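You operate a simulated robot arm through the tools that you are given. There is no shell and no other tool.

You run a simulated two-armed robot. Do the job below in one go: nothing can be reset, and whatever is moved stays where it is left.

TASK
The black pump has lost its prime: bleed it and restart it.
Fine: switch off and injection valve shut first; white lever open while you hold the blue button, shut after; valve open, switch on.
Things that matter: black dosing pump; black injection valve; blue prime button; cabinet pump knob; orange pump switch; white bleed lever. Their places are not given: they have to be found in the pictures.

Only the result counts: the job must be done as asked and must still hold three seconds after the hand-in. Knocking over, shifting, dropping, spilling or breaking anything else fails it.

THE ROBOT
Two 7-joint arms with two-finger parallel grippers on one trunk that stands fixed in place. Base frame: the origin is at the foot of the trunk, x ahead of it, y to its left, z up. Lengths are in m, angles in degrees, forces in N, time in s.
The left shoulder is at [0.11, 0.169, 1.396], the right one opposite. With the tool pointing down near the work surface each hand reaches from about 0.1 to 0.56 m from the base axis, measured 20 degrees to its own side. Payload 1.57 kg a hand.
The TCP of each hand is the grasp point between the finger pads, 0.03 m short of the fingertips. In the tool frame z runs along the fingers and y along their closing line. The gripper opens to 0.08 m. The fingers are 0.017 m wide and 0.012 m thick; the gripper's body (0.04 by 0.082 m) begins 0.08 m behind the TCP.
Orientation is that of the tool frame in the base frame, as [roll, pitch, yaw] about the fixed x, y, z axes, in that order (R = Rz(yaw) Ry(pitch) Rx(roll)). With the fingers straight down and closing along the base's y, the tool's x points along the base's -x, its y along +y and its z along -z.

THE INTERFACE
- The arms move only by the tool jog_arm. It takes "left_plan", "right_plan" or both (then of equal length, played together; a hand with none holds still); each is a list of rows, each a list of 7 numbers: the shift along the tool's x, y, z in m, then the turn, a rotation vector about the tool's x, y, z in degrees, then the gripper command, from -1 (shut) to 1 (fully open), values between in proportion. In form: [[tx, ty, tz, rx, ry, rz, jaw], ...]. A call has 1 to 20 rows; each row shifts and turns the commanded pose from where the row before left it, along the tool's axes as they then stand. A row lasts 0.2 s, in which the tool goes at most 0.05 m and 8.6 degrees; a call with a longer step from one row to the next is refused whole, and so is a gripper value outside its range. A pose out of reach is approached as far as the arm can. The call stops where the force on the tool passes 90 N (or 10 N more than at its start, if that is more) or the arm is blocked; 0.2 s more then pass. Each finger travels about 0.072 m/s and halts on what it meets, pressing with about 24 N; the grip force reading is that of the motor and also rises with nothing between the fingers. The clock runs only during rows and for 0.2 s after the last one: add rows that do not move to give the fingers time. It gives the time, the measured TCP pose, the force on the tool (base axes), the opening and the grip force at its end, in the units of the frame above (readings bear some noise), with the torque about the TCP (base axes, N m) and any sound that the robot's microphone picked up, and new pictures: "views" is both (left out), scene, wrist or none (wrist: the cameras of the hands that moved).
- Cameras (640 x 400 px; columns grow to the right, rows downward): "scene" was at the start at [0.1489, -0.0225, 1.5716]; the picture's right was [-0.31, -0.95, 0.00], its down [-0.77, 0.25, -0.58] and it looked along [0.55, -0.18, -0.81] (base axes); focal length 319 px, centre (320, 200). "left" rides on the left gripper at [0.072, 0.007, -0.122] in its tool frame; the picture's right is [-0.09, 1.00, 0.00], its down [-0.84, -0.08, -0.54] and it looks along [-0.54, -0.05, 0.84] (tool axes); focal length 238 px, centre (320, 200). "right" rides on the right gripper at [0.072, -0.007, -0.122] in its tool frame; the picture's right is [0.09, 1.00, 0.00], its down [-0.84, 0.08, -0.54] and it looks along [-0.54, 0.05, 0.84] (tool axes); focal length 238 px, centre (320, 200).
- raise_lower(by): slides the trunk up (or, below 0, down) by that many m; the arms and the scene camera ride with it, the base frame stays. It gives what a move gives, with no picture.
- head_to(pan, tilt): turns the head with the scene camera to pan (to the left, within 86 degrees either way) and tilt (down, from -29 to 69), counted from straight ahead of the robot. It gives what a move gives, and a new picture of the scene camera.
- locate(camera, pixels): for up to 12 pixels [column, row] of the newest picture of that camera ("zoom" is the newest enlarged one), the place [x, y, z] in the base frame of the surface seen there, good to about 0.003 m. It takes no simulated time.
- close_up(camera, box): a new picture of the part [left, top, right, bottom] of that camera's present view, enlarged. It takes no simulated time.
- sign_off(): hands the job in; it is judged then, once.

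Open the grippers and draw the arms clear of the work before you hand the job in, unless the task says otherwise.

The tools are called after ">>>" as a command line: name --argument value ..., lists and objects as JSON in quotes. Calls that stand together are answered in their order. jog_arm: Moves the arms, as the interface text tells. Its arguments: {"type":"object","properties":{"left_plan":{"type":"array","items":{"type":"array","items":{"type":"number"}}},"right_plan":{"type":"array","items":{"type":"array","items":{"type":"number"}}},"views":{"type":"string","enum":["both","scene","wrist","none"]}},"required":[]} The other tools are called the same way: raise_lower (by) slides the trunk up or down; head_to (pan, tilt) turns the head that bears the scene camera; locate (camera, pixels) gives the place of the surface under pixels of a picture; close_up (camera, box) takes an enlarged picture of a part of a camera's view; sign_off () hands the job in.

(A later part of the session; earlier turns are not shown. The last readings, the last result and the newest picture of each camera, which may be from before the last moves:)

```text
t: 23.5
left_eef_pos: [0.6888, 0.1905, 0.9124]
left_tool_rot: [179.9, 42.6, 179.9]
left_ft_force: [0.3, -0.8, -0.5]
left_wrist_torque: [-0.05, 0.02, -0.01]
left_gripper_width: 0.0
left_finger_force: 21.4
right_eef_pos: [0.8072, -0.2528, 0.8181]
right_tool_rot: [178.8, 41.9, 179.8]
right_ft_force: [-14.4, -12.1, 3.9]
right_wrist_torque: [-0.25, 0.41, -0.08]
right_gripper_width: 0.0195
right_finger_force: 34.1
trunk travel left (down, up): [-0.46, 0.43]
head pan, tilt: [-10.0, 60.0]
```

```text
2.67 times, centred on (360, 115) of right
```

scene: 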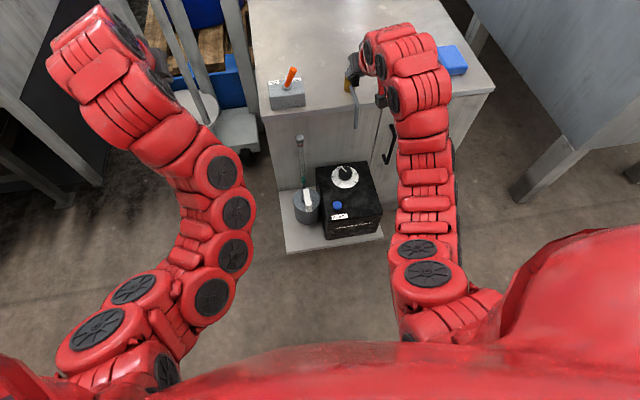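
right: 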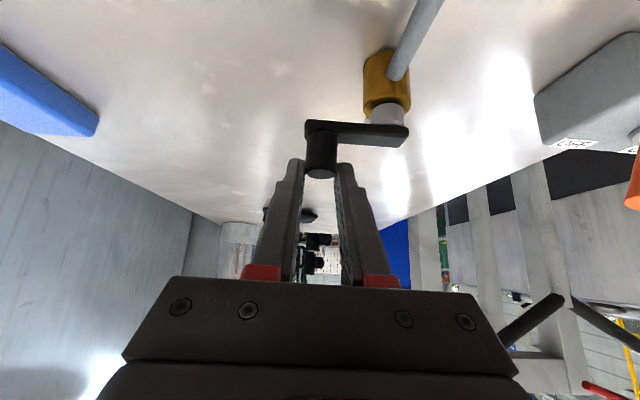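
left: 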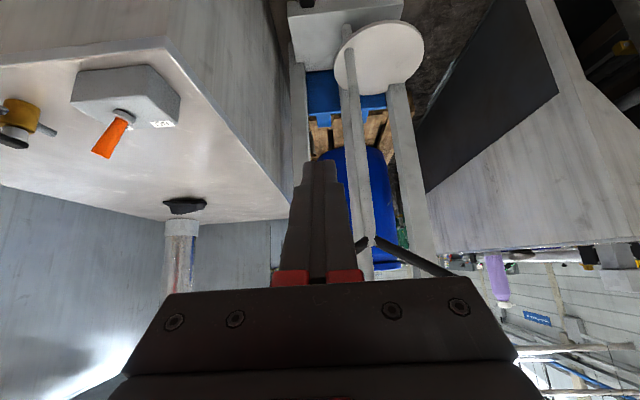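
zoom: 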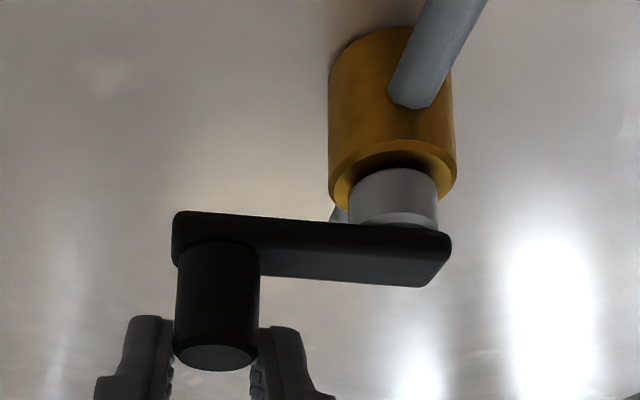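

The lever's front edge is at x≈0.802 at both ends (y −0.208 and −0.237), so it stands exactly across the pipe: shut. I open the gripper, back out along the tool axis and check that it stays.

>>> jog_arm --right_plan '[[0, 0, 0, 0, 0, 0, 0.25], [0, 0, 0, 0, 0, 0, 0.25], [0, 0, 0, 0, 0, 0, 0.25], [0, 0, -0.03, 0, 0, 0, 0.25], [0, 0, -0.04, 0, 0, 0, 0.25], [0, -0.02, -0.04, 0, 0, 0, 0.25], [0, 0, 0, 0, 0, 0, 0.25]]' --views "both"

```text
t: 25.1
left_eef_pos: [0.6909, 0.1918, 0.9116]
left_tool_rot: [-179.9, 42.4, -180.0]
left_ft_force: [-0.7, 0.1, 0.8]
left_wrist_torque: [-0.01, 0.01, -0.03]
left_gripper_width: 0.0
left_finger_force: 21.1
right_eef_pos: [0.7365, -0.2734, 0.8986]
right_tool_rot: [178.8, 41.9, 179.9]
right_ft_force: [-0.4, -0.6, -0.2]
right_wrist_torque: [0.01, 0.01, -0.01]
right_gripper_width: 0.05
right_finger_force: 0.1
trunk travel left (down, up): [-0.46, 0.43]
head pan, tilt: [-10.0, 60.0]
```

scene: 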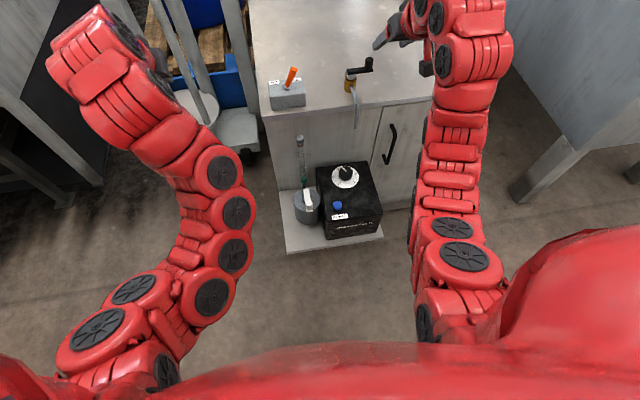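
right: 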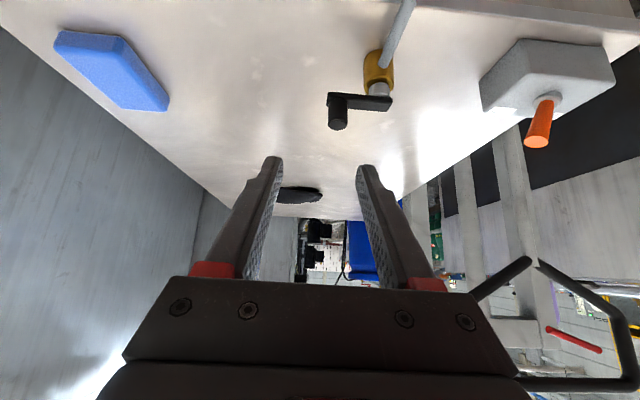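

The scene view confirms the valve lever now stands crosswise (shut) and the switch is OFF. I draw both hands back toward x≈0.55, in front of the cabinet, before lowering the trunk for the pump work.

>>> jog_arm --left_plan '[[0.03, 0, -0.027, 0, 0, 0, -1], [0.03, 0, -0.027, 0, 0, 0, -1], [0.03, 0, -0.027, 0, 0, 0, -1], [0.03, 0, -0.027, 0, 0, 0, -1], [0, 0, 0, 0, 0, 0, -1]]' --right_plan '[[0.03, 0, -0.027, 0, 0, 0, -1], [0.03, 0, -0.027, 0, 0, 0, -1], [0.03, 0, -0.027, 0, 0, 0, -1], [0.03, 0, -0.027, 0, 0, 0, -1], [0, 0, 0, 0, 0, 0, -1]]' --views "scene"

>>> close_up --camera "scene" --box '[280, 120, 390, 260]'

```text
t: 26.3
left_eef_pos: [0.5905, 0.1926, 0.9105]
left_tool_rot: [-180.0, 42.4, 180.0]
left_ft_force: [-0.8, -0.9, -0.1]
left_wrist_torque: [0.0, 0.04, -0.01]
left_gripper_width: 0.0
left_finger_force: 21.6
left hand out of reach, approached as far as the arm can: row 3, 4
right_eef_pos: [0.574, -0.2727, 0.8974]
right_tool_rot: [178.9, 42.0, 180.0]
right_ft_force: [0.1, -0.4, -0.5]
right_wrist_torque: [0.01, 0.05, -0.03]
right_gripper_width: 0.0
right_finger_force: 21.1
trunk travel left (down, up): [-0.46, 0.43]
head pan, tilt: [-10.0, 60.0]
```

scene: 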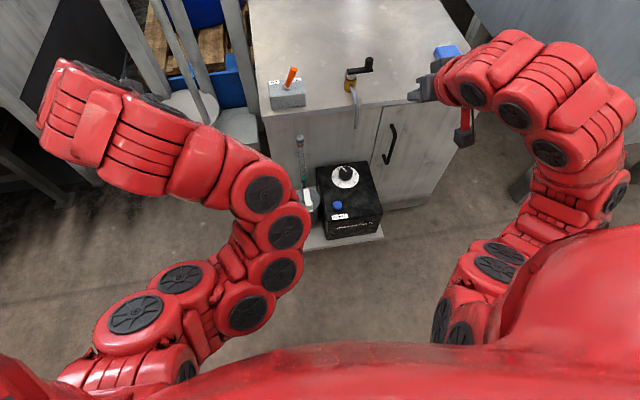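

```text
2.86 times, centred on (335, 190) of scene
```

zoom: 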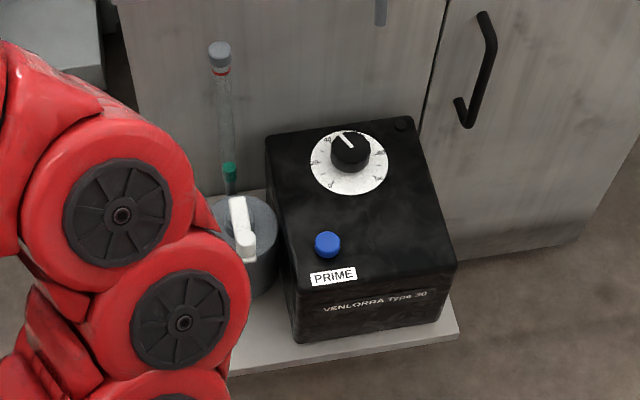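

The left elbow bulges inward in the scene view at (280,230). I find where it is, to make sure lowering the trunk does not bring it onto the pump.

>>> locate --camera "scene" --pixels '[[265, 190], [285, 232], [275, 275], [245, 310], [305, 230], [180, 140], [450, 90], [465, 135], [540, 150], [500, 250]]'

```text
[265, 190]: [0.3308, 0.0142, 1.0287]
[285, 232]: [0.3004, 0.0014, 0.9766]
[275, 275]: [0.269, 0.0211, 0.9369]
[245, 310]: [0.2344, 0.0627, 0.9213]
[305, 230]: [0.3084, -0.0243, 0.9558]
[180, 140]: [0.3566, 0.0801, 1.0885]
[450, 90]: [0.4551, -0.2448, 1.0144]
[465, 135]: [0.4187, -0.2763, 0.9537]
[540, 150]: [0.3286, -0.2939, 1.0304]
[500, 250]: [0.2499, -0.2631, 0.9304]
```

The left elbow is at about (0.30, 0.0, 0.95), well short of the pump (x>0.53), so lowering is safe. I lower the trunk 0.25 m and take a fresh scene view.

>>> raise_lower --by -0.25

>>> head_to --pan -12 --tilt 55

```text
t: 28.9
left_eef_pos: [0.5887, 0.1925, 0.6621]
left_tool_rot: [-180.0, 42.5, -179.9]
left_ft_force: [-0.2, -1.2, -0.1]
left_wrist_torque: [-0.02, 0.0, 0.0]
left_gripper_width: 0.0002
left_finger_force: 20.8
right_eef_pos: [0.575, -0.2726, 0.6488]
right_tool_rot: [178.8, 42.1, -180.0]
right_ft_force: [-0.5, -0.9, -0.4]
right_wrist_torque: [-0.01, 0.0, 0.0]
right_gripper_width: 0.0002
right_finger_force: 21.3
trunk travel left (down, up): [-0.21, 0.68]
head pan, tilt: [-10.0, 60.0]
```

```text
t: 29.5
left_eef_pos: [0.5898, 0.193, 0.6624]
left_tool_rot: [-180.0, 42.5, -179.9]
left_ft_force: [-0.6, 0.1, 0.2]
left_wrist_torque: [0.02, 0.0, -0.02]
left_gripper_width: 0.0
left_finger_force: 21.5
right_eef_pos: [0.5745, -0.2739, 0.6478]
right_tool_rot: [178.9, 42.0, -179.9]
right_ft_force: [-0.1, 0.5, 0.0]
right_wrist_torque: [0.0, 0.01, -0.01]
right_gripper_width: 0.0
right_finger_force: 21.2
trunk travel left (down, up): [-0.21, 0.68]
head pan, tilt: [-12.0, 55.0]
```

scene: 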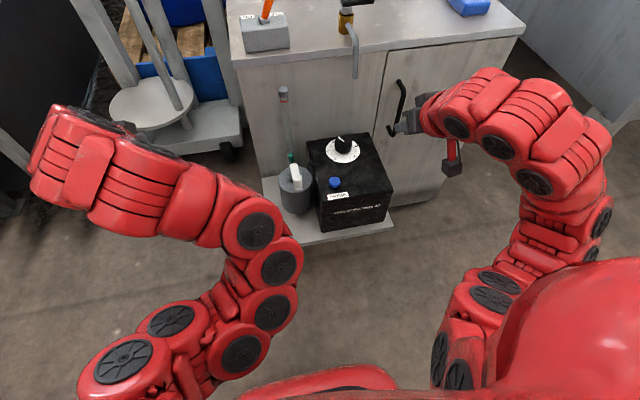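

The pump is now well visible around (345,180). I zoom onto the pump, button, bleed valve and sight tube and locate them.

>>> close_up --camera "scene" --box '[255, 75, 405, 250]'

>>> locate --camera "scene" --pixels '[[335, 182], [296, 178], [294, 185], [294, 168], [280, 178], [312, 180], [343, 143], [309, 143], [320, 227], [392, 186], [376, 133], [283, 92]]'

>>> close_up --camera "scene" --box '[270, 80, 350, 210]'

```text
2.29 times, centred on (330, 162) of scene
```

zoom: 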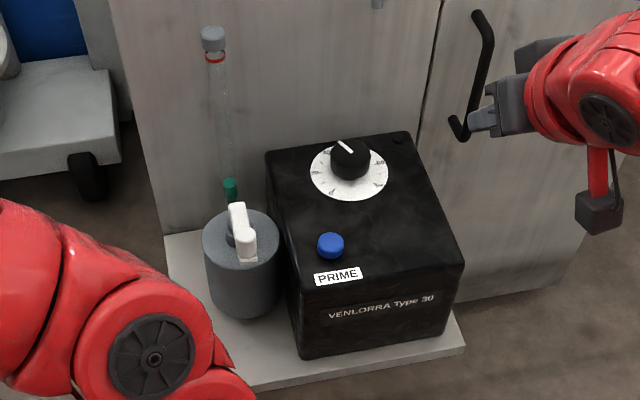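

```text
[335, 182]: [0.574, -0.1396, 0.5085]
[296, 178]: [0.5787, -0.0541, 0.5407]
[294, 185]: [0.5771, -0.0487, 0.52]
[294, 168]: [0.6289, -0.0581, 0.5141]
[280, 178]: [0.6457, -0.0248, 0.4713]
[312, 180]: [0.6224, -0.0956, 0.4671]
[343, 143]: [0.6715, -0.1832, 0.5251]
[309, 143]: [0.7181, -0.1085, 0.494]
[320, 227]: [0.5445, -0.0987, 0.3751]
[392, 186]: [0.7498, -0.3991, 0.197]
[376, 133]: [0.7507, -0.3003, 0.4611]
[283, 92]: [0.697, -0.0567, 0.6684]
```

```text
3.08 times, centred on (310, 145) of scene
```

zoom: 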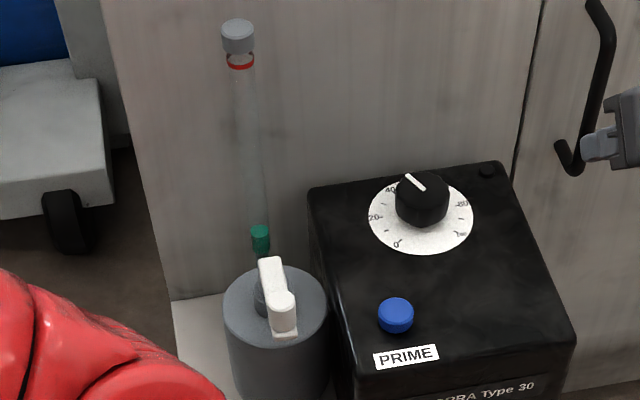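

The button top is at (0.578,−0.139,0.508); the bleed peg is at about (0.58,−0.054,0.52–0.54) with the lever's pivot near (0.635,−0.057); the sight tube has a red line near its top. I bring the right hand (jaws to 0.05) left, behind the bleed peg, to look closely.

>>> jog_arm --right_plan '[[0.0066, 0.044, -0.006, 0, 0, 0, -1], [0.0066, 0.044, -0.006, 0, 0, 0, -1], [0.0066, 0.044, -0.006, 0, 0, 0, 0.25], [0.0066, 0.044, -0.006, 0, 0, 0, 0.25], [0.0066, 0.044, -0.006, 0, 0, 0, 0.25], [0, 0, 0, 0, 0, 0, 0.25]]' --views "both"

```text
t: 30.9
left_eef_pos: [0.5897, 0.1926, 0.6623]
left_tool_rot: [-180.0, 42.5, -180.0]
left_ft_force: [-0.1, -0.1, -1.0]
left_wrist_torque: [-0.02, 0.0, 0.02]
left_gripper_width: 0.0
left_finger_force: 21.8
right_eef_pos: [0.57, -0.1847, 0.6649]
right_tool_rot: [178.9, 41.6, 180.0]
right_ft_force: [0.4, 0.5, -0.2]
right_wrist_torque: [0.0, -0.02, 0.0]
right_gripper_width: 0.0504
right_finger_force: 0.1
right hand out of reach, approached as far as the arm can: row 2, 3, 4, 5
trunk travel left (down, up): [-0.21, 0.68]
head pan, tilt: [-12.0, 55.0]
```

scene: 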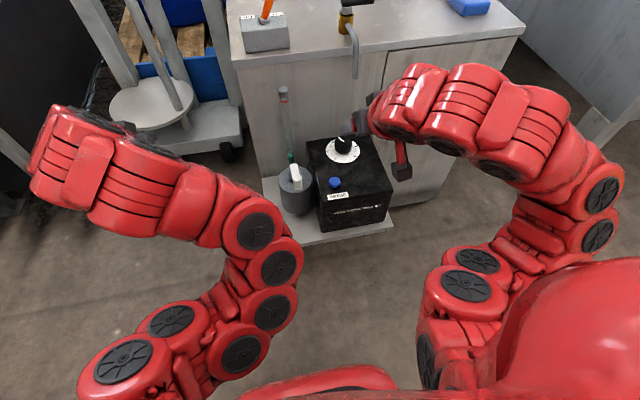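
right: 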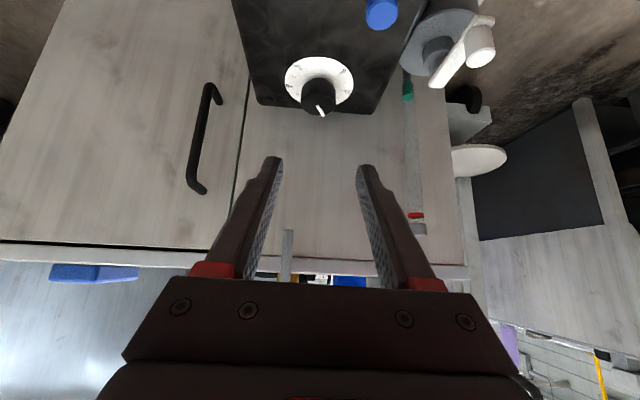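

At this tilt the arm is too folded to go further left. I turn the right tool back to vertical (+42° about tool y), which suits the pump top better.

>>> jog_arm --right_plan '[[0, 0, 0, 0, 8.4, 0, 0.25], [0, 0, 0, 0, 8.4, 0, 0.25], [0, 0, 0, 0, 8.4, 0, 0.25], [0, 0, 0, 0, 8.4, 0, 0.25], [0, 0, 0, 0, 8.4, 0, 0.25], [0, 0, 0, 0, 0, 0, 0.25]]' --views "both"

```text
t: 32.3
left_eef_pos: [0.5901, 0.1941, 0.6614]
left_tool_rot: [180.0, 42.4, -180.0]
left_ft_force: [-0.8, -0.2, 0.2]
left_wrist_torque: [-0.01, -0.05, -0.01]
left_gripper_width: 0.0
left_finger_force: 21.4
right_eef_pos: [0.4573, -0.2034, 0.5474]
right_tool_rot: [178.5, 12.4, -179.5]
right_ft_force: [0.0, 0.3, 0.2]
right_wrist_torque: [0.01, -0.01, 0.02]
right_gripper_width: 0.0499
right_finger_force: 0.1
right hand out of reach, approached as far as the arm can: row 1, 2, 3, 4, 5
trunk travel left (down, up): [-0.21, 0.68]
head pan, tilt: [-12.0, 55.0]
```

scene: 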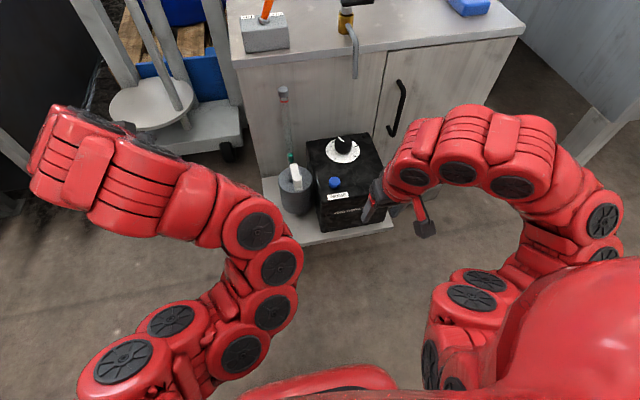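
right: 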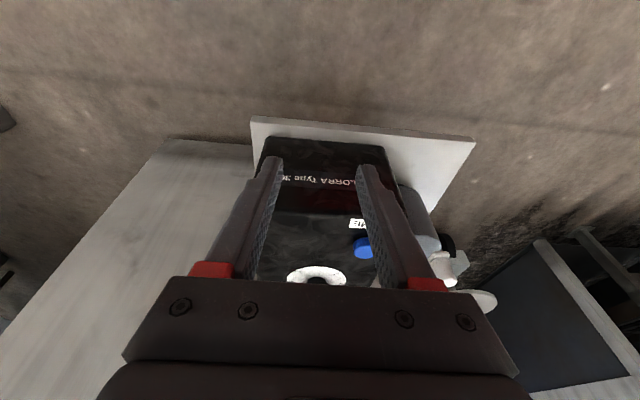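

The hand swung out of line to (0.457,−0.203,0.547), in front of the pump without touching anything: the arm is too folded at this trunk height. I raise the trunk 0.15 m so the arm works more stretched.

>>> raise_lower --by 0.15

```text
t: 34.1
left_eef_pos: [0.5886, 0.1929, 0.8104]
left_tool_rot: [180.0, 42.5, -180.0]
left_ft_force: [0.2, 0.0, 0.8]
left_wrist_torque: [0.01, -0.03, 0.03]
left_gripper_width: 0.0001
left_finger_force: 21.1
right_eef_pos: [0.4571, -0.2046, 0.6981]
right_tool_rot: [178.5, 12.4, -179.5]
right_ft_force: [0.0, -0.4, -0.3]
right_wrist_torque: [-0.02, -0.01, -0.02]
right_gripper_width: 0.05
right_finger_force: 0.0
trunk travel left (down, up): [-0.36, 0.53]
head pan, tilt: [-12.0, 55.0]
```

Now the right hand is at (0.457,−0.205,0.698). I stretch it forward and down a bit to (0.55,−0.2,0.62) to see whether it follows.

>>> jog_arm --right_plan '[[-0.025, 0, 0.026, 0, 0, 0, 0.25], [-0.025, 0, 0.026, 0, 0, 0, 0.25], [-0.025, 0, 0.026, 0, 0, 0, 0.25], [0, 0, 0, 0, 0, 0, 0.25]]' --views "both"

```text
t: 35.1
left_eef_pos: [0.5889, 0.1925, 0.8118]
left_tool_rot: [180.0, 42.5, -180.0]
left_ft_force: [-0.5, -0.2, 0.3]
left_wrist_torque: [-0.01, 0.0, 0.0]
left_gripper_width: 0.0
left_finger_force: 21.4
right_eef_pos: [0.542, -0.2013, 0.634]
right_tool_rot: [178.6, 12.5, -179.4]
right_ft_force: [0.1, 0.0, 0.8]
right_wrist_torque: [0.04, 0.01, -0.02]
right_gripper_width: 0.0498
right_finger_force: 0.2
right hand out of reach, approached as far as the arm can: row 1
trunk travel left (down, up): [-0.36, 0.53]
head pan, tilt: [-12.0, 55.0]
```

scene: 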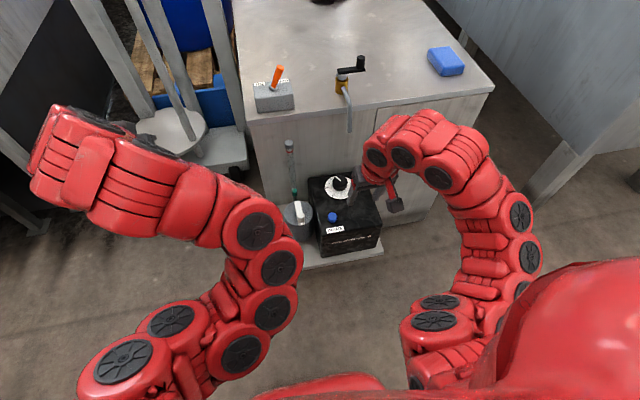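
right: 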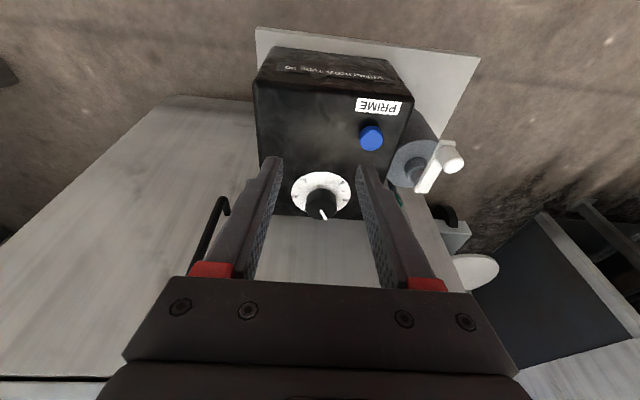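

It follows now. The right hand is over the pump at (0.542,−0.201,0.634); I move it left to stand above and behind the bleed peg (seen at (452,160)).

>>> jog_arm --right_plan '[[-0.005, 0.037, 0.0, 0, 0, 0, 0.25], [-0.005, 0.037, 0.005, 0, 0, 0, 0.25], [-0.005, 0.037, 0.01, 0, 0, 0, 0.25], [-0.005, 0.036, 0.01, 0, 0, 0, 0.25], [0, 0, 0, 0, 0, 0, 0.25]]' --views "both"

```text
t: 36.3
left_eef_pos: [0.5901, 0.1943, 0.8125]
left_tool_rot: [180.0, 42.5, 180.0]
left_ft_force: [0.3, 0.2, -0.3]
left_wrist_torque: [0.04, 0.03, 0.02]
left_gripper_width: 0.0002
left_finger_force: 21.3
right_eef_pos: [0.565, -0.0544, 0.613]
right_tool_rot: [178.6, 12.6, -179.6]
right_ft_force: [0.8, 0.0, 0.0]
right_wrist_torque: [-0.01, -0.02, 0.01]
right_gripper_width: 0.0503
right_finger_force: 0.1
right hand out of reach, approached as far as the arm can: row 2
trunk travel left (down, up): [-0.36, 0.53]
head pan, tilt: [-12.0, 55.0]
```

scene: 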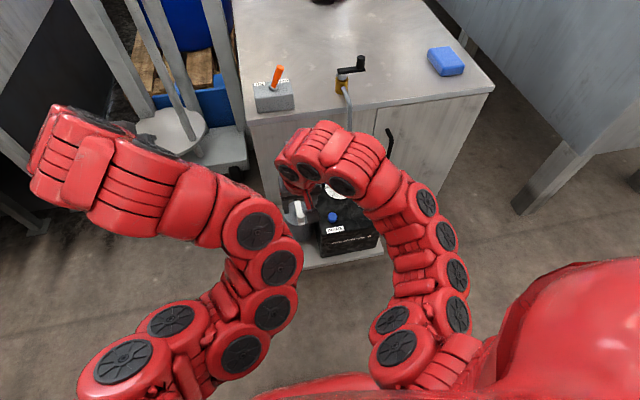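
right: 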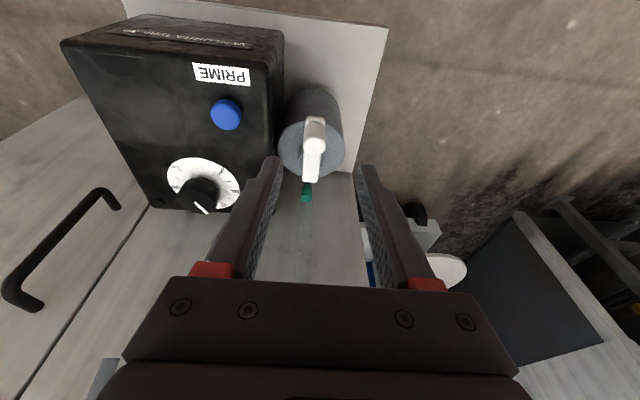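

The bleed lever is centred between the fingers at (314,140). I locate the peg, lever and button from this near view.

>>> close_up --camera "right" --box '[190, 70, 370, 220]'

>>> locate --camera "right" --pixels '[[315, 132], [315, 121], [306, 130], [325, 130], [313, 150], [313, 170], [311, 178], [227, 115], [240, 115], [305, 145], [295, 160], [307, 190]]'

```text
2.67 times, centred on (280, 145) of right
```

zoom: 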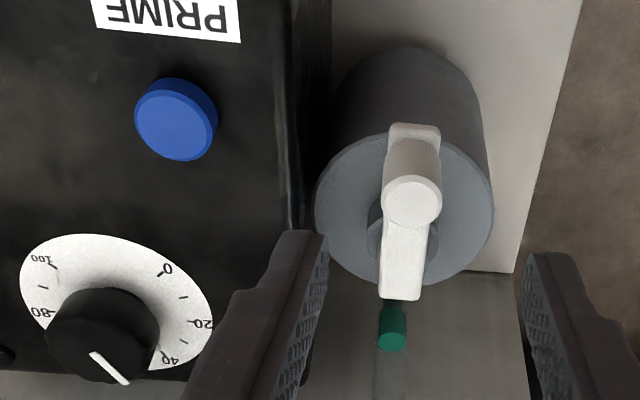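

```text
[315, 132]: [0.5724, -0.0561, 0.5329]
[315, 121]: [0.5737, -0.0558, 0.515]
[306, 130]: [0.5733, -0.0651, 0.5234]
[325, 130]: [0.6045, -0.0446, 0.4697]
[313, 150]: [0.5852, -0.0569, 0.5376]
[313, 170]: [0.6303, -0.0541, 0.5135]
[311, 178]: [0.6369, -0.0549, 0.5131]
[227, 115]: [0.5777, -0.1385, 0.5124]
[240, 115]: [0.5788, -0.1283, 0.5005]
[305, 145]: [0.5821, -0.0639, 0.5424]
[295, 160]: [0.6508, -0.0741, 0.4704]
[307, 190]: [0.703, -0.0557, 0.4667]
```

Peg centre ≈(0.5815,−0.056), z 0.515–0.54; pivot ≈(0.628,−0.056). I lower the open fingers around the peg and close on it.

>>> jog_arm --right_plan '[[0.001, -0.0008, 0.033, 0, 0, 0, 0.25], [0.001, -0.0008, 0.033, 0, 0, 0, 0.25], [0, 0, 0, 0, 0, 0, 0.25], [0, 0, 0, 0, 0, 0, -0.6], [0, 0, 0, 0, 0, 0, -1], [0, 0, 0, 0, 0, 0, -1]]' --views "both"

```text
t: 37.7
left_eef_pos: [0.5892, 0.1926, 0.8119]
left_tool_rot: [-179.9, 42.5, 180.0]
left_ft_force: [-0.2, 0.4, 0.0]
left_wrist_torque: [0.02, 0.0, -0.01]
left_gripper_width: 0.0001
left_finger_force: 20.7
right_eef_pos: [0.5762, -0.0542, 0.5482]
right_tool_rot: [178.5, 12.4, -179.5]
right_ft_force: [-0.7, 0.1, -1.1]
right_wrist_torque: [-0.73, -0.03, 0.01]
right_gripper_width: 0.0196
right_finger_force: 33.4
trunk travel left (down, up): [-0.36, 0.53]
head pan, tilt: [-12.0, 55.0]
```

scene: 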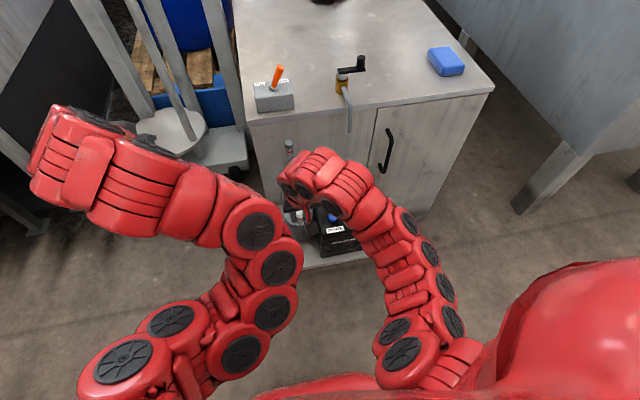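
right: 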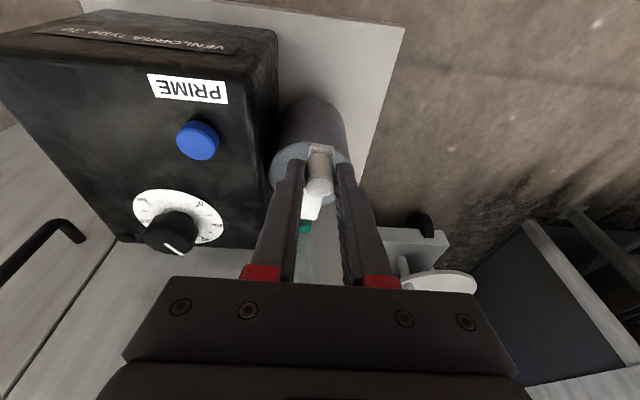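

The peg is gripped. I try a gentle arc toward +y to see which way the bleed lever opens.

>>> jog_arm --right_plan '[[0, 0.004, 0, 0, 0, 0, -1], [0, 0.004, 0, 0, 0, 0, -1], [-0.0006, 0.004, 0.0002, 0, 0, 0, -1]]' --views "wrist"

```text
t: 38.5
left_eef_pos: [0.5895, 0.1925, 0.8108]
left_tool_rot: [179.9, 42.5, 180.0]
left_ft_force: [0.2, 0.4, 0.1]
left_wrist_torque: [0.01, 0.01, 0.0]
left_gripper_width: 0.0
left_finger_force: 21.0
right_eef_pos: [0.5773, -0.0414, 0.5483]
right_tool_rot: [178.6, 12.5, -179.4]
right_ft_force: [1.9, -1.2, 4.8]
right_wrist_torque: [-0.78, 0.33, -0.03]
right_gripper_width: 0.0189
right_finger_force: 33.1
trunk travel left (down, up): [-0.36, 0.53]
head pan, tilt: [-12.0, 55.0]
```

right: 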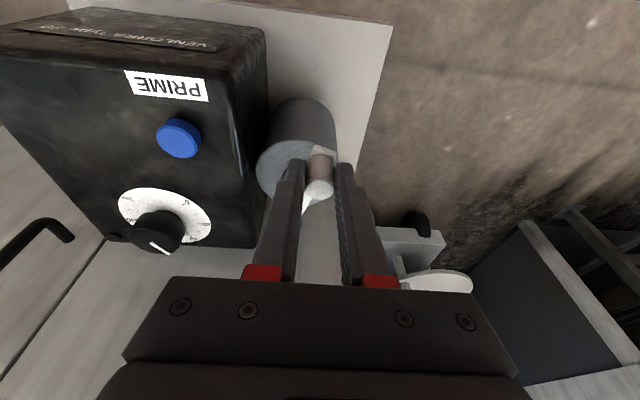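

It turns freely toward +y (about 16° so far, little force). I continue the arc to about 60°.

>>> jog_arm --right_plan '[[-0.0022, 0.0052, 0.0005, 0, 0, 0, -1], [-0.0022, 0.0052, 0.0005, 0, 0, 0, -1], [-0.0023, 0.0034, 0.0005, 0, 0, 0, -1], [-0.0023, 0.0033, 0.0005, 0, 0, 0, -1], [-0.0028, 0.0029, 0.0006, 0, 0, 0, -1], [-0.0028, 0.0029, 0.0006, 0, 0, 0, -1], [-0.0033, 0.0024, 0.0007, 0, 0, 0, -1], [-0.0033, 0.0023, 0.0007, 0, 0, 0, -1]]' --views "wrist"

```text
t: 40.3
left_eef_pos: [0.5903, 0.1934, 0.812]
left_tool_rot: [-179.9, 42.4, 180.0]
left_ft_force: [0.2, -0.2, 0.3]
left_wrist_torque: [0.01, -0.01, -0.01]
left_gripper_width: 0.0
left_finger_force: 20.7
right_eef_pos: [0.5991, -0.0136, 0.5488]
right_tool_rot: [178.5, 12.5, -179.4]
right_ft_force: [0.4, -3.6, -5.9]
right_wrist_torque: [-0.77, 0.51, -0.14]
right_gripper_width: 0.0191
right_finger_force: 33.2
trunk travel left (down, up): [-0.36, 0.53]
head pan, tilt: [-12.0, 55.0]
```

right: 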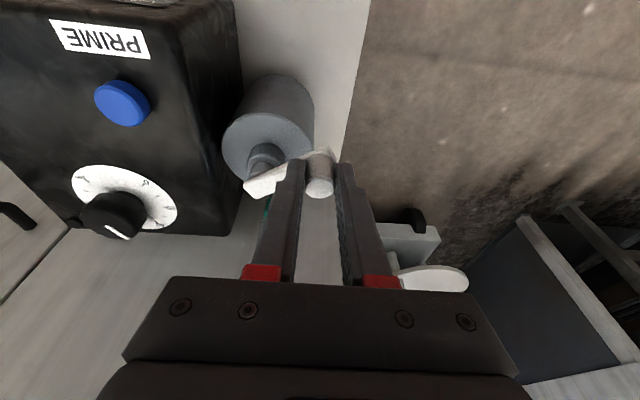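

The lever is at about 60°, moving easily. I continue to 90° and slightly beyond to its stop.

>>> jog_arm --right_plan '[[-0.0036, 0.0018, 0.0008, 0, 0, 0, -1], [-0.0036, 0.0017, 0.0008, 0, 0, 0, -1], [-0.0039, 0.0011, 0.0009, 0, 0, 0, -1], [-0.0039, 0.001, 0.0009, 0, 0, 0, -1], [-0.004, 0.0004, 0.0009, 0, 0, 0, -1], [-0.004, 0.0003, 0.0009, 0, 0, 0, -1]]' --views "wrist"

```text
t: 41.7
left_eef_pos: [0.5906, 0.1931, 0.8108]
left_tool_rot: [-179.9, 42.3, -179.9]
left_ft_force: [0.2, -0.5, 0.8]
left_wrist_torque: [0.03, -0.01, 0.01]
left_gripper_width: 0.0001
left_finger_force: 21.2
right_eef_pos: [0.6232, -0.0067, 0.55]
right_tool_rot: [178.4, 12.4, -179.4]
right_ft_force: [-6.3, 6.6, -12.4]
right_wrist_torque: [-0.59, 0.38, -0.24]
right_gripper_width: 0.0192
right_finger_force: 33.4
trunk travel left (down, up): [-0.36, 0.53]
head pan, tilt: [-12.0, 55.0]
```

right: 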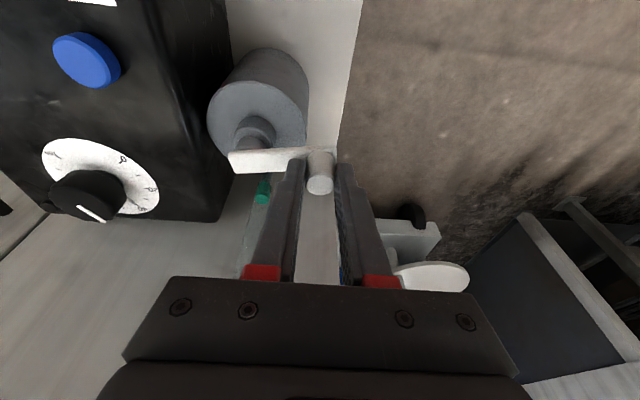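

The lever looks crosswise now. I check its angle by locating points on the plate.

>>> locate --camera "right" --pixels '[[240, 163], [235, 160], [260, 158], [280, 156], [294, 154], [320, 180], [320, 165], [245, 168], [275, 165]]'

>>> close_up --camera "right" --box '[190, 90, 370, 220]'

```text
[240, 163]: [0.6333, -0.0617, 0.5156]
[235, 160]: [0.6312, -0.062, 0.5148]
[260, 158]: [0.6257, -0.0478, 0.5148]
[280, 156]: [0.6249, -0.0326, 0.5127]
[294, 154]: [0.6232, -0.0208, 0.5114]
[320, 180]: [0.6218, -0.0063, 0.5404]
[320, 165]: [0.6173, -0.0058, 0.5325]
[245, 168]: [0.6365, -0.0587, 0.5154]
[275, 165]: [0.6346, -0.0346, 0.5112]
```

```text
3.08 times, centred on (280, 155) of right
```

zoom: 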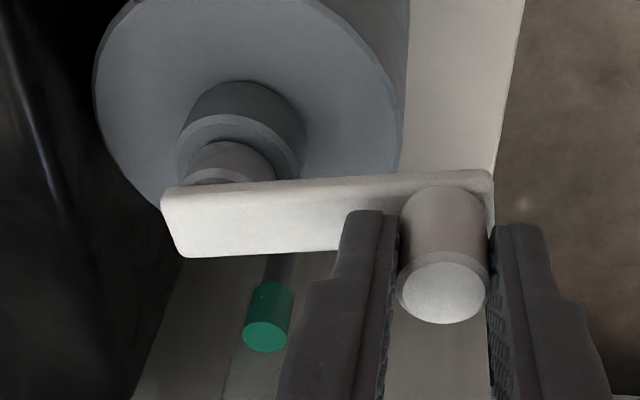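

The plate is about 5–7° short of crosswise. I push a little further in +x to reach the stop.

>>> jog_arm --right_plan '[[-0.004, 0, 0.0009, 0, 0, 0, -1], [-0.004, 0, 0.0009, 0, 0, 0, -1], [-0.003, 0, 0.0007, 0, 0, 0, -1]]' --views "wrist"

>>> locate --camera "right" --pixels '[[240, 163], [260, 158], [280, 156], [294, 154], [320, 180], [320, 165], [245, 168], [275, 165]]'

```text
t: 42.5
left_eef_pos: [0.5893, 0.1949, 0.8106]
left_tool_rot: [-179.9, 42.5, -179.9]
left_ft_force: [-0.2, -0.2, -0.2]
left_wrist_torque: [-0.01, 0.04, 0.02]
left_gripper_width: 0.0
left_finger_force: 21.0
right_eef_pos: [0.6339, -0.0043, 0.5481]
right_tool_rot: [178.5, 12.4, -179.2]
right_ft_force: [-6.8, 17.6, -1.6]
right_wrist_torque: [-0.33, 0.11, 0.08]
right_gripper_width: 0.0198
right_finger_force: 33.6
trunk travel left (down, up): [-0.36, 0.53]
head pan, tilt: [-12.0, 55.0]
```

right: 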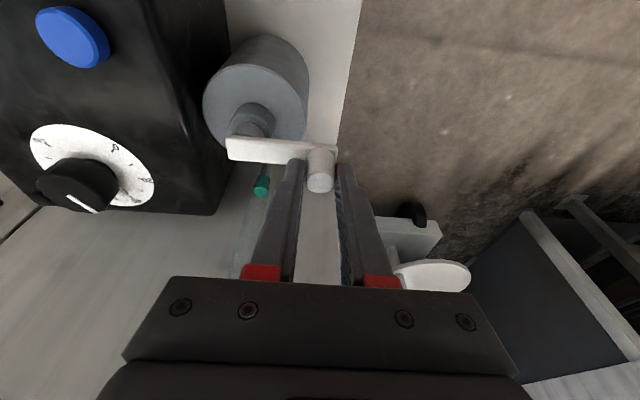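

```text
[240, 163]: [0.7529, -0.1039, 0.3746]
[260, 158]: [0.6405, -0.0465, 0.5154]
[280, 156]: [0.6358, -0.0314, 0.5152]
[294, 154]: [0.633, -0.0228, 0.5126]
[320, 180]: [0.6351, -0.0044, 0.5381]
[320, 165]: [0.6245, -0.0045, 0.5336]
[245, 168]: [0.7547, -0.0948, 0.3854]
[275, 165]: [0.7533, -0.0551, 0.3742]
```

The peg is now at about (0.634,−0.0045), around 90°, without a clear stop yet. I nudge another few mm to feel for the stop.

>>> jog_arm --right_plan '[[-0.003, 0.002, 0.0006, 0, 0, 0, -1], [-0.003, 0.002, 0.0006, 0, 0, 0, -1]]' --views "wrist"

>>> close_up --camera "right" --box '[190, 60, 370, 220]'

```text
t: 43.1
left_eef_pos: [0.59, 0.1947, 0.8112]
left_tool_rot: [180.0, 42.6, 180.0]
left_ft_force: [-0.7, -0.2, 0.0]
left_wrist_torque: [-0.03, -0.01, 0.02]
left_gripper_width: 0.0
left_finger_force: 21.6
right_eef_pos: [0.6399, -0.0037, 0.5504]
right_tool_rot: [178.6, 12.6, -179.4]
right_ft_force: [-18.4, 4.4, -2.1]
right_wrist_torque: [0.13, 0.42, 0.19]
right_gripper_width: 0.0196
right_finger_force: 33.5
trunk travel left (down, up): [-0.36, 0.53]
head pan, tilt: [-12.0, 55.0]
```

right: 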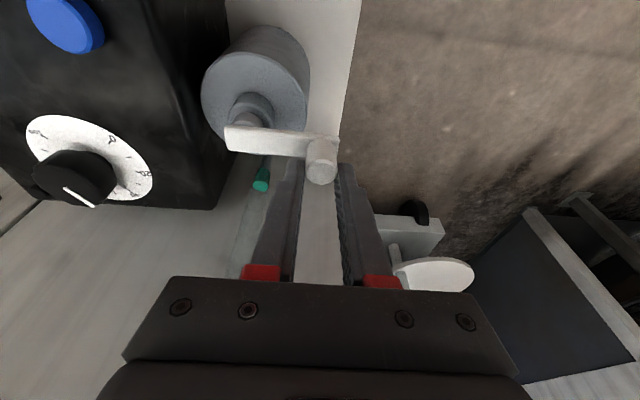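

```text
2.50 times, centred on (280, 140) of right
```

zoom: 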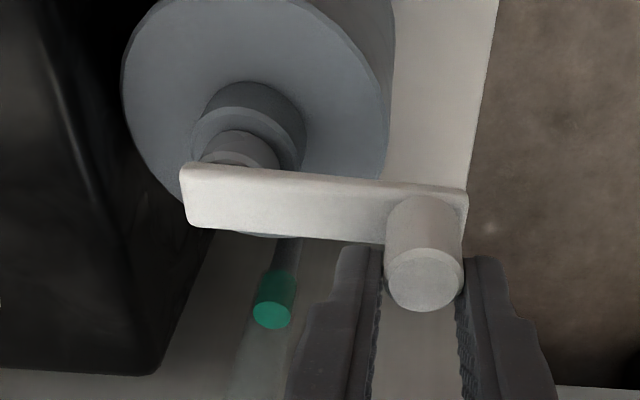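

Force rose to 18 N: the lever is at its open stop. I open the fingers, lift straight off and see whether the lever stays open.

>>> jog_arm --right_plan '[[0, 0, 0, 0, 0, 0, 0.25], [0, 0, 0, 0, 0, 0, 0.25], [0, 0, 0, 0, 0, 0, 0.25], [0, 0, -0.03, 0, 0, 0, 0.25], [0, 0, -0.04, 0, 0, 0, 0.25], [0, 0, 0, 0, 0, 0, 0.25]]' --views "both"

```text
t: 44.5
left_eef_pos: [0.5906, 0.1934, 0.8111]
left_tool_rot: [180.0, 42.5, 179.9]
left_ft_force: [-0.4, 0.7, -0.6]
left_wrist_torque: [0.02, -0.03, -0.01]
left_gripper_width: 0.0
left_finger_force: 21.5
right_eef_pos: [0.6244, -0.0058, 0.6174]
right_tool_rot: [178.5, 12.4, -179.4]
right_ft_force: [-0.7, -0.3, -0.4]
right_wrist_torque: [0.03, -0.03, 0.02]
right_gripper_width: 0.05
right_finger_force: 0.1
trunk travel left (down, up): [-0.36, 0.53]
head pan, tilt: [-12.0, 55.0]
```

scene: 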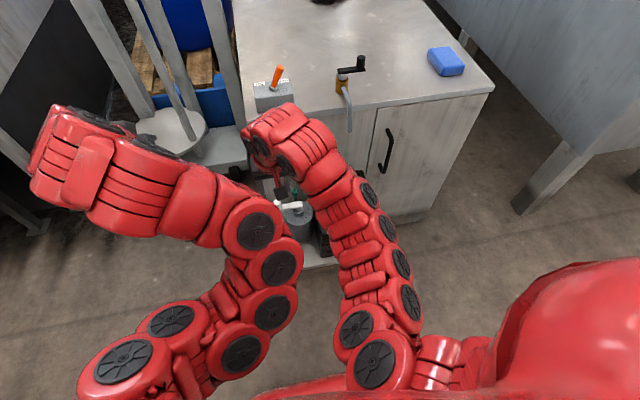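
right: 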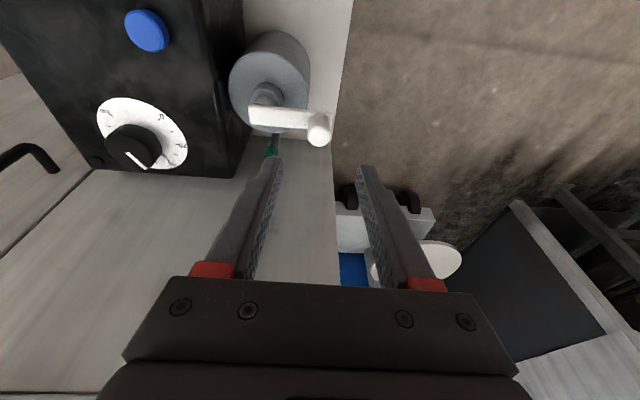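

The white lever stays open by itself (peg at (318,128)). I close the right fingers and move over the blue button at (0.578,−0.139).

>>> jog_arm --right_plan '[[0.013, -0.0332, -0.0029, 0, 0, 0, -1], [0.013, -0.0332, -0.0029, 0, 0, 0, -1], [0.013, -0.0332, -0.0029, 0, 0, 0, -1], [0.013, -0.0332, -0.0029, 0, 0, 0, -1], [0, 0, 0, 0, 0, 0, -1], [0, 0, 0, 0, 0, 0, -1]]' --views "both"

```text
t: 45.9
left_eef_pos: [0.59, 0.1931, 0.8106]
left_tool_rot: [180.0, 42.6, -179.9]
left_ft_force: [-0.3, 0.6, 0.2]
left_wrist_torque: [-0.01, -0.04, 0.01]
left_gripper_width: 0.0
left_finger_force: 20.7
right_eef_pos: [0.5727, -0.1384, 0.6135]
right_tool_rot: [178.5, 12.5, -179.4]
right_ft_force: [0.3, 1.0, 0.4]
right_wrist_torque: [-0.01, 0.01, -0.03]
right_gripper_width: 0.0001
right_finger_force: 21.1
trunk travel left (down, up): [-0.36, 0.53]
head pan, tilt: [-12.0, 55.0]
```

scene: 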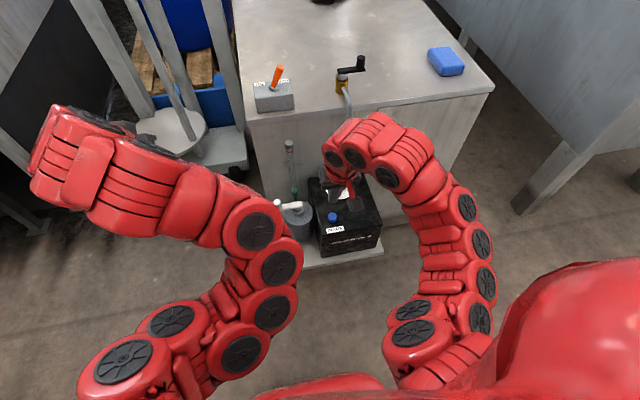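
right: 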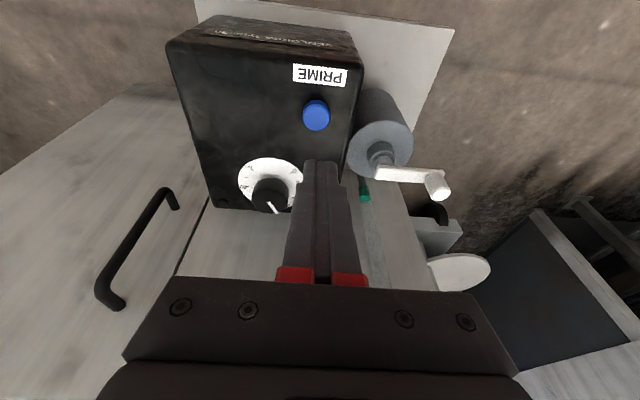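

The button is at (316,115) in the right view and the sight tube is visible in the scene view. I locate the button precisely and zoom on the tube as a reference.

>>> locate --camera "right" --pixels '[[317, 119], [305, 115], [328, 115], [316, 104], [316, 130], [330, 130], [300, 105], [345, 120]]'

>>> close_up --camera "scene" --box '[260, 130, 360, 250]'

```text
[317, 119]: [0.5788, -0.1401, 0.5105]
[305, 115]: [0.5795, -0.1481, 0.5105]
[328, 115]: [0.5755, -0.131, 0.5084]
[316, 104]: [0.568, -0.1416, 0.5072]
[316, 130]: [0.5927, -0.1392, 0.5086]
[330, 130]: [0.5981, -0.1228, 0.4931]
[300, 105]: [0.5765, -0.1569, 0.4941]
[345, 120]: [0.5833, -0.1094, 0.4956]
```

```text
3.33 times, centred on (310, 190) of scene
```

zoom: 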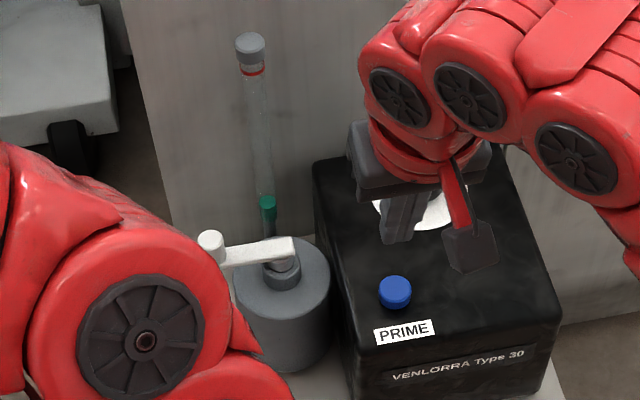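

Button centre (0.580,−0.140), top 0.5095, pump top 0.494. I lower the closed fingertips straight down to just above the button.

>>> jog_arm --right_plan '[[0.005, -0.0005, 0.0225, 0, 0, 0, -1], [0.005, -0.0005, 0.0225, 0, 0, 0, -1], [0.0045, -0.0005, 0.02, 0, 0, 0, -1], [0, 0, 0, 0, 0, 0, -1]]' --views "both"

```text
t: 46.9
left_eef_pos: [0.5896, 0.1924, 0.8107]
left_tool_rot: [179.9, 42.6, -179.9]
left_ft_force: [-0.1, -0.4, 0.4]
left_wrist_torque: [0.0, -0.04, 0.03]
left_gripper_width: 0.0002
left_finger_force: 21.4
right_eef_pos: [0.5726, -0.1375, 0.5477]
right_tool_rot: [178.5, 12.4, -179.4]
right_ft_force: [0.3, 0.8, -0.3]
right_wrist_torque: [0.03, -0.01, 0.01]
right_gripper_width: 0.0
right_finger_force: 21.2
trunk travel left (down, up): [-0.36, 0.53]
head pan, tilt: [-12.0, 55.0]
```

scene: 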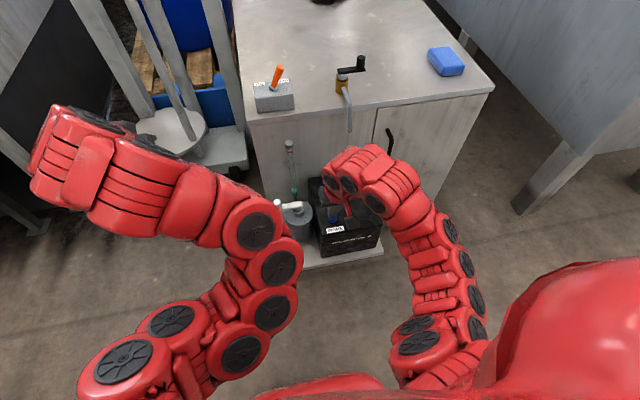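
right: 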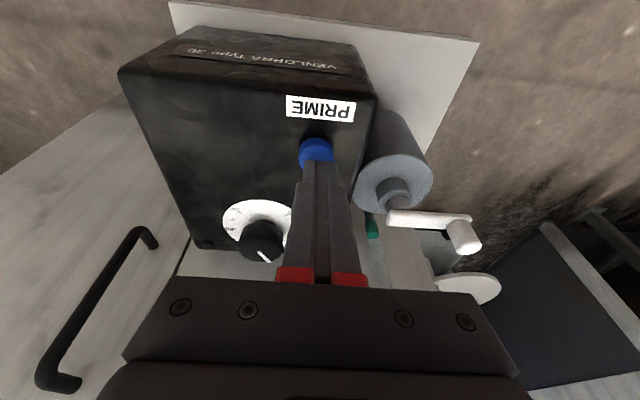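

The fingertips are just over the button ((318,155) in the right view). I press down in 3 mm steps and watch the force.

>>> jog_arm --right_plan '[[0.0007, -0.002, 0.003, 0, 0, 0, -1], [0.0007, 0, 0.003, 0, 0, 0, -1], [0.0007, 0, 0.003, 0, 0, 0, -1], [0.0006, 0, 0.0025, 0, 0, 0, -1]]' --views "both"

```text
t: 47.9
left_eef_pos: [0.5893, 0.1931, 0.8114]
left_tool_rot: [179.9, 42.5, 180.0]
left_ft_force: [-0.1, 0.8, -0.1]
left_wrist_torque: [0.0, -0.05, 0.01]
left_gripper_width: 0.0
left_finger_force: 21.5
right_eef_pos: [0.5717, -0.1392, 0.5362]
right_tool_rot: [178.5, 12.5, -179.4]
right_ft_force: [0.6, 0.3, 1.3]
right_wrist_torque: [0.02, 0.02, 0.0]
right_gripper_width: 0.0003
right_finger_force: 21.6
trunk travel left (down, up): [-0.36, 0.53]
head pan, tilt: [-12.0, 55.0]
heard: click
```

scene: 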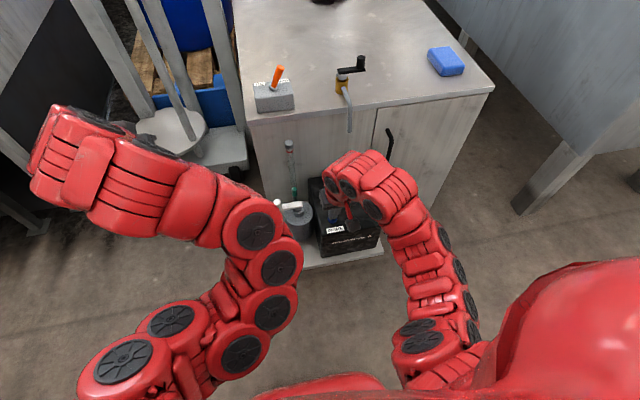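
right: 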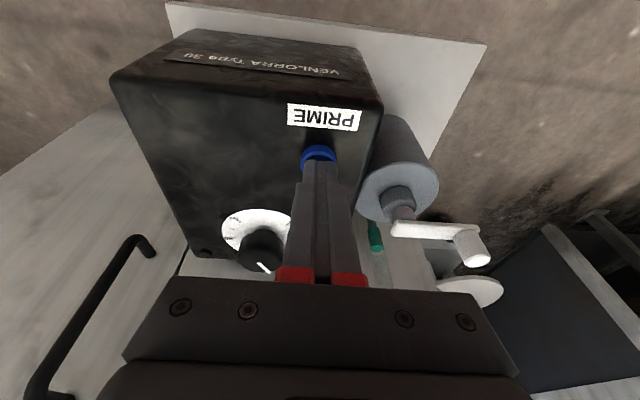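

A click was heard: the button is pressed. I press 2 mm more for safety and hold, watching the sight tube.

>>> jog_arm --right_plan '[[0.0005, 0, 0.002, 0, 0, 0, -1], [0, 0, 0, 0, 0, 0, -1], [0, 0, 0, 0, 0, 0, -1], [0, 0, 0, 0, 0, 0, -1], [0, 0, 0, 0, 0, 0, -1], [0, 0, 0, 0, 0, 0, -1]]' --views "scene"

>>> close_up --camera "scene" --box '[260, 130, 360, 250]'

```text
t: 49.3
left_eef_pos: [0.589, 0.1925, 0.8117]
left_tool_rot: [179.9, 42.6, -180.0]
left_ft_force: [-0.4, 1.1, -0.4]
left_wrist_torque: [-0.01, 0.01, 0.01]
left_gripper_width: 0.0
left_finger_force: 21.5
right_eef_pos: [0.5732, -0.1408, 0.5332]
right_tool_rot: [178.4, 12.6, -179.4]
right_ft_force: [0.5, -0.4, 2.8]
right_wrist_torque: [-0.03, -0.02, 0.02]
right_gripper_width: 0.0
right_finger_force: 20.9
trunk travel left (down, up): [-0.36, 0.53]
head pan, tilt: [-12.0, 55.0]
```

scene: 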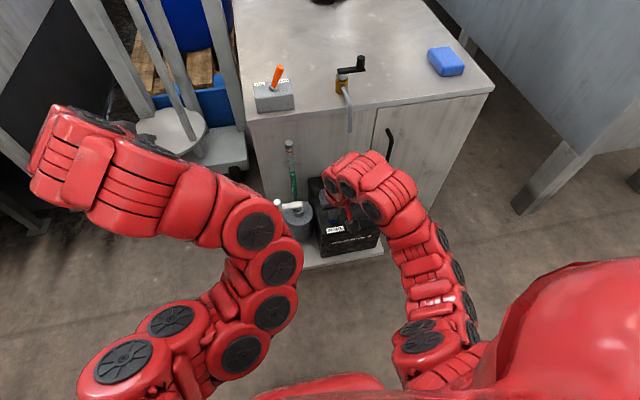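

```text
3.33 times, centred on (310, 190) of scene
```

zoom: 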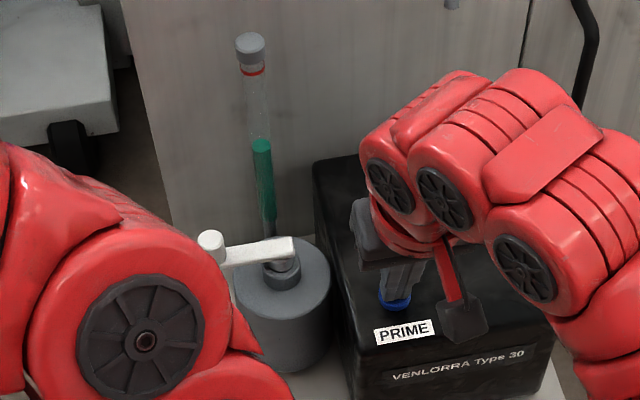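

The green liquid is rising in the sight tube (now at zoom row 145, red line at row 72). I keep holding for about 1.2 s more and check.

>>> jog_arm --right_plan '[[0, 0, 0, 0, 0, 0, -1], [0, 0, 0, 0, 0, 0, -1], [0, 0, 0, 0, 0, 0, -1], [0, 0, 0, 0, 0, 0, -1], [0, 0, 0, 0, 0, 0, -1]]' --views "scene"

>>> close_up --camera "scene" --box '[265, 130, 315, 200]'

```text
t: 50.5
left_eef_pos: [0.5913, 0.1948, 0.8111]
left_tool_rot: [180.0, 42.4, -180.0]
left_ft_force: [-0.2, 0.1, -0.1]
left_wrist_torque: [-0.03, 0.01, -0.01]
left_gripper_width: 0.0
left_finger_force: 21.7
right_eef_pos: [0.5731, -0.1406, 0.5338]
right_tool_rot: [178.5, 12.5, -179.4]
right_ft_force: [0.4, -0.7, 1.7]
right_wrist_torque: [-0.02, 0.0, -0.04]
right_gripper_width: 0.0
right_finger_force: 21.9
trunk travel left (down, up): [-0.36, 0.53]
head pan, tilt: [-12.0, 55.0]
```

scene: 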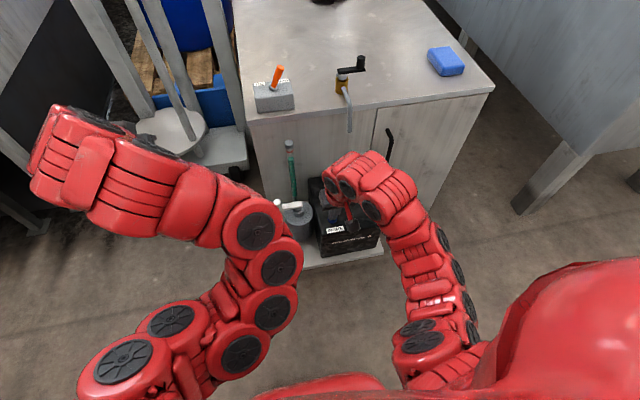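

```text
5.71 times, centred on (290, 165) of scene
```

zoom: 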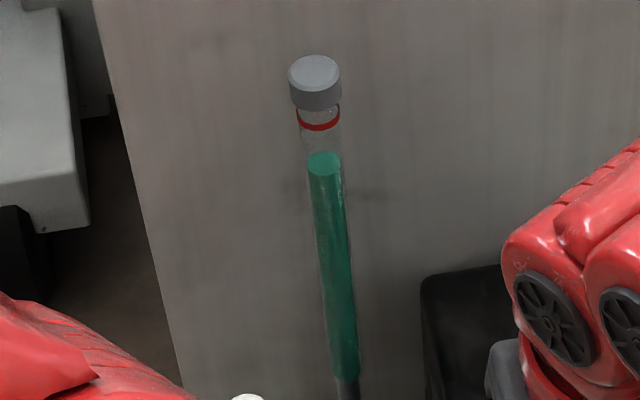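

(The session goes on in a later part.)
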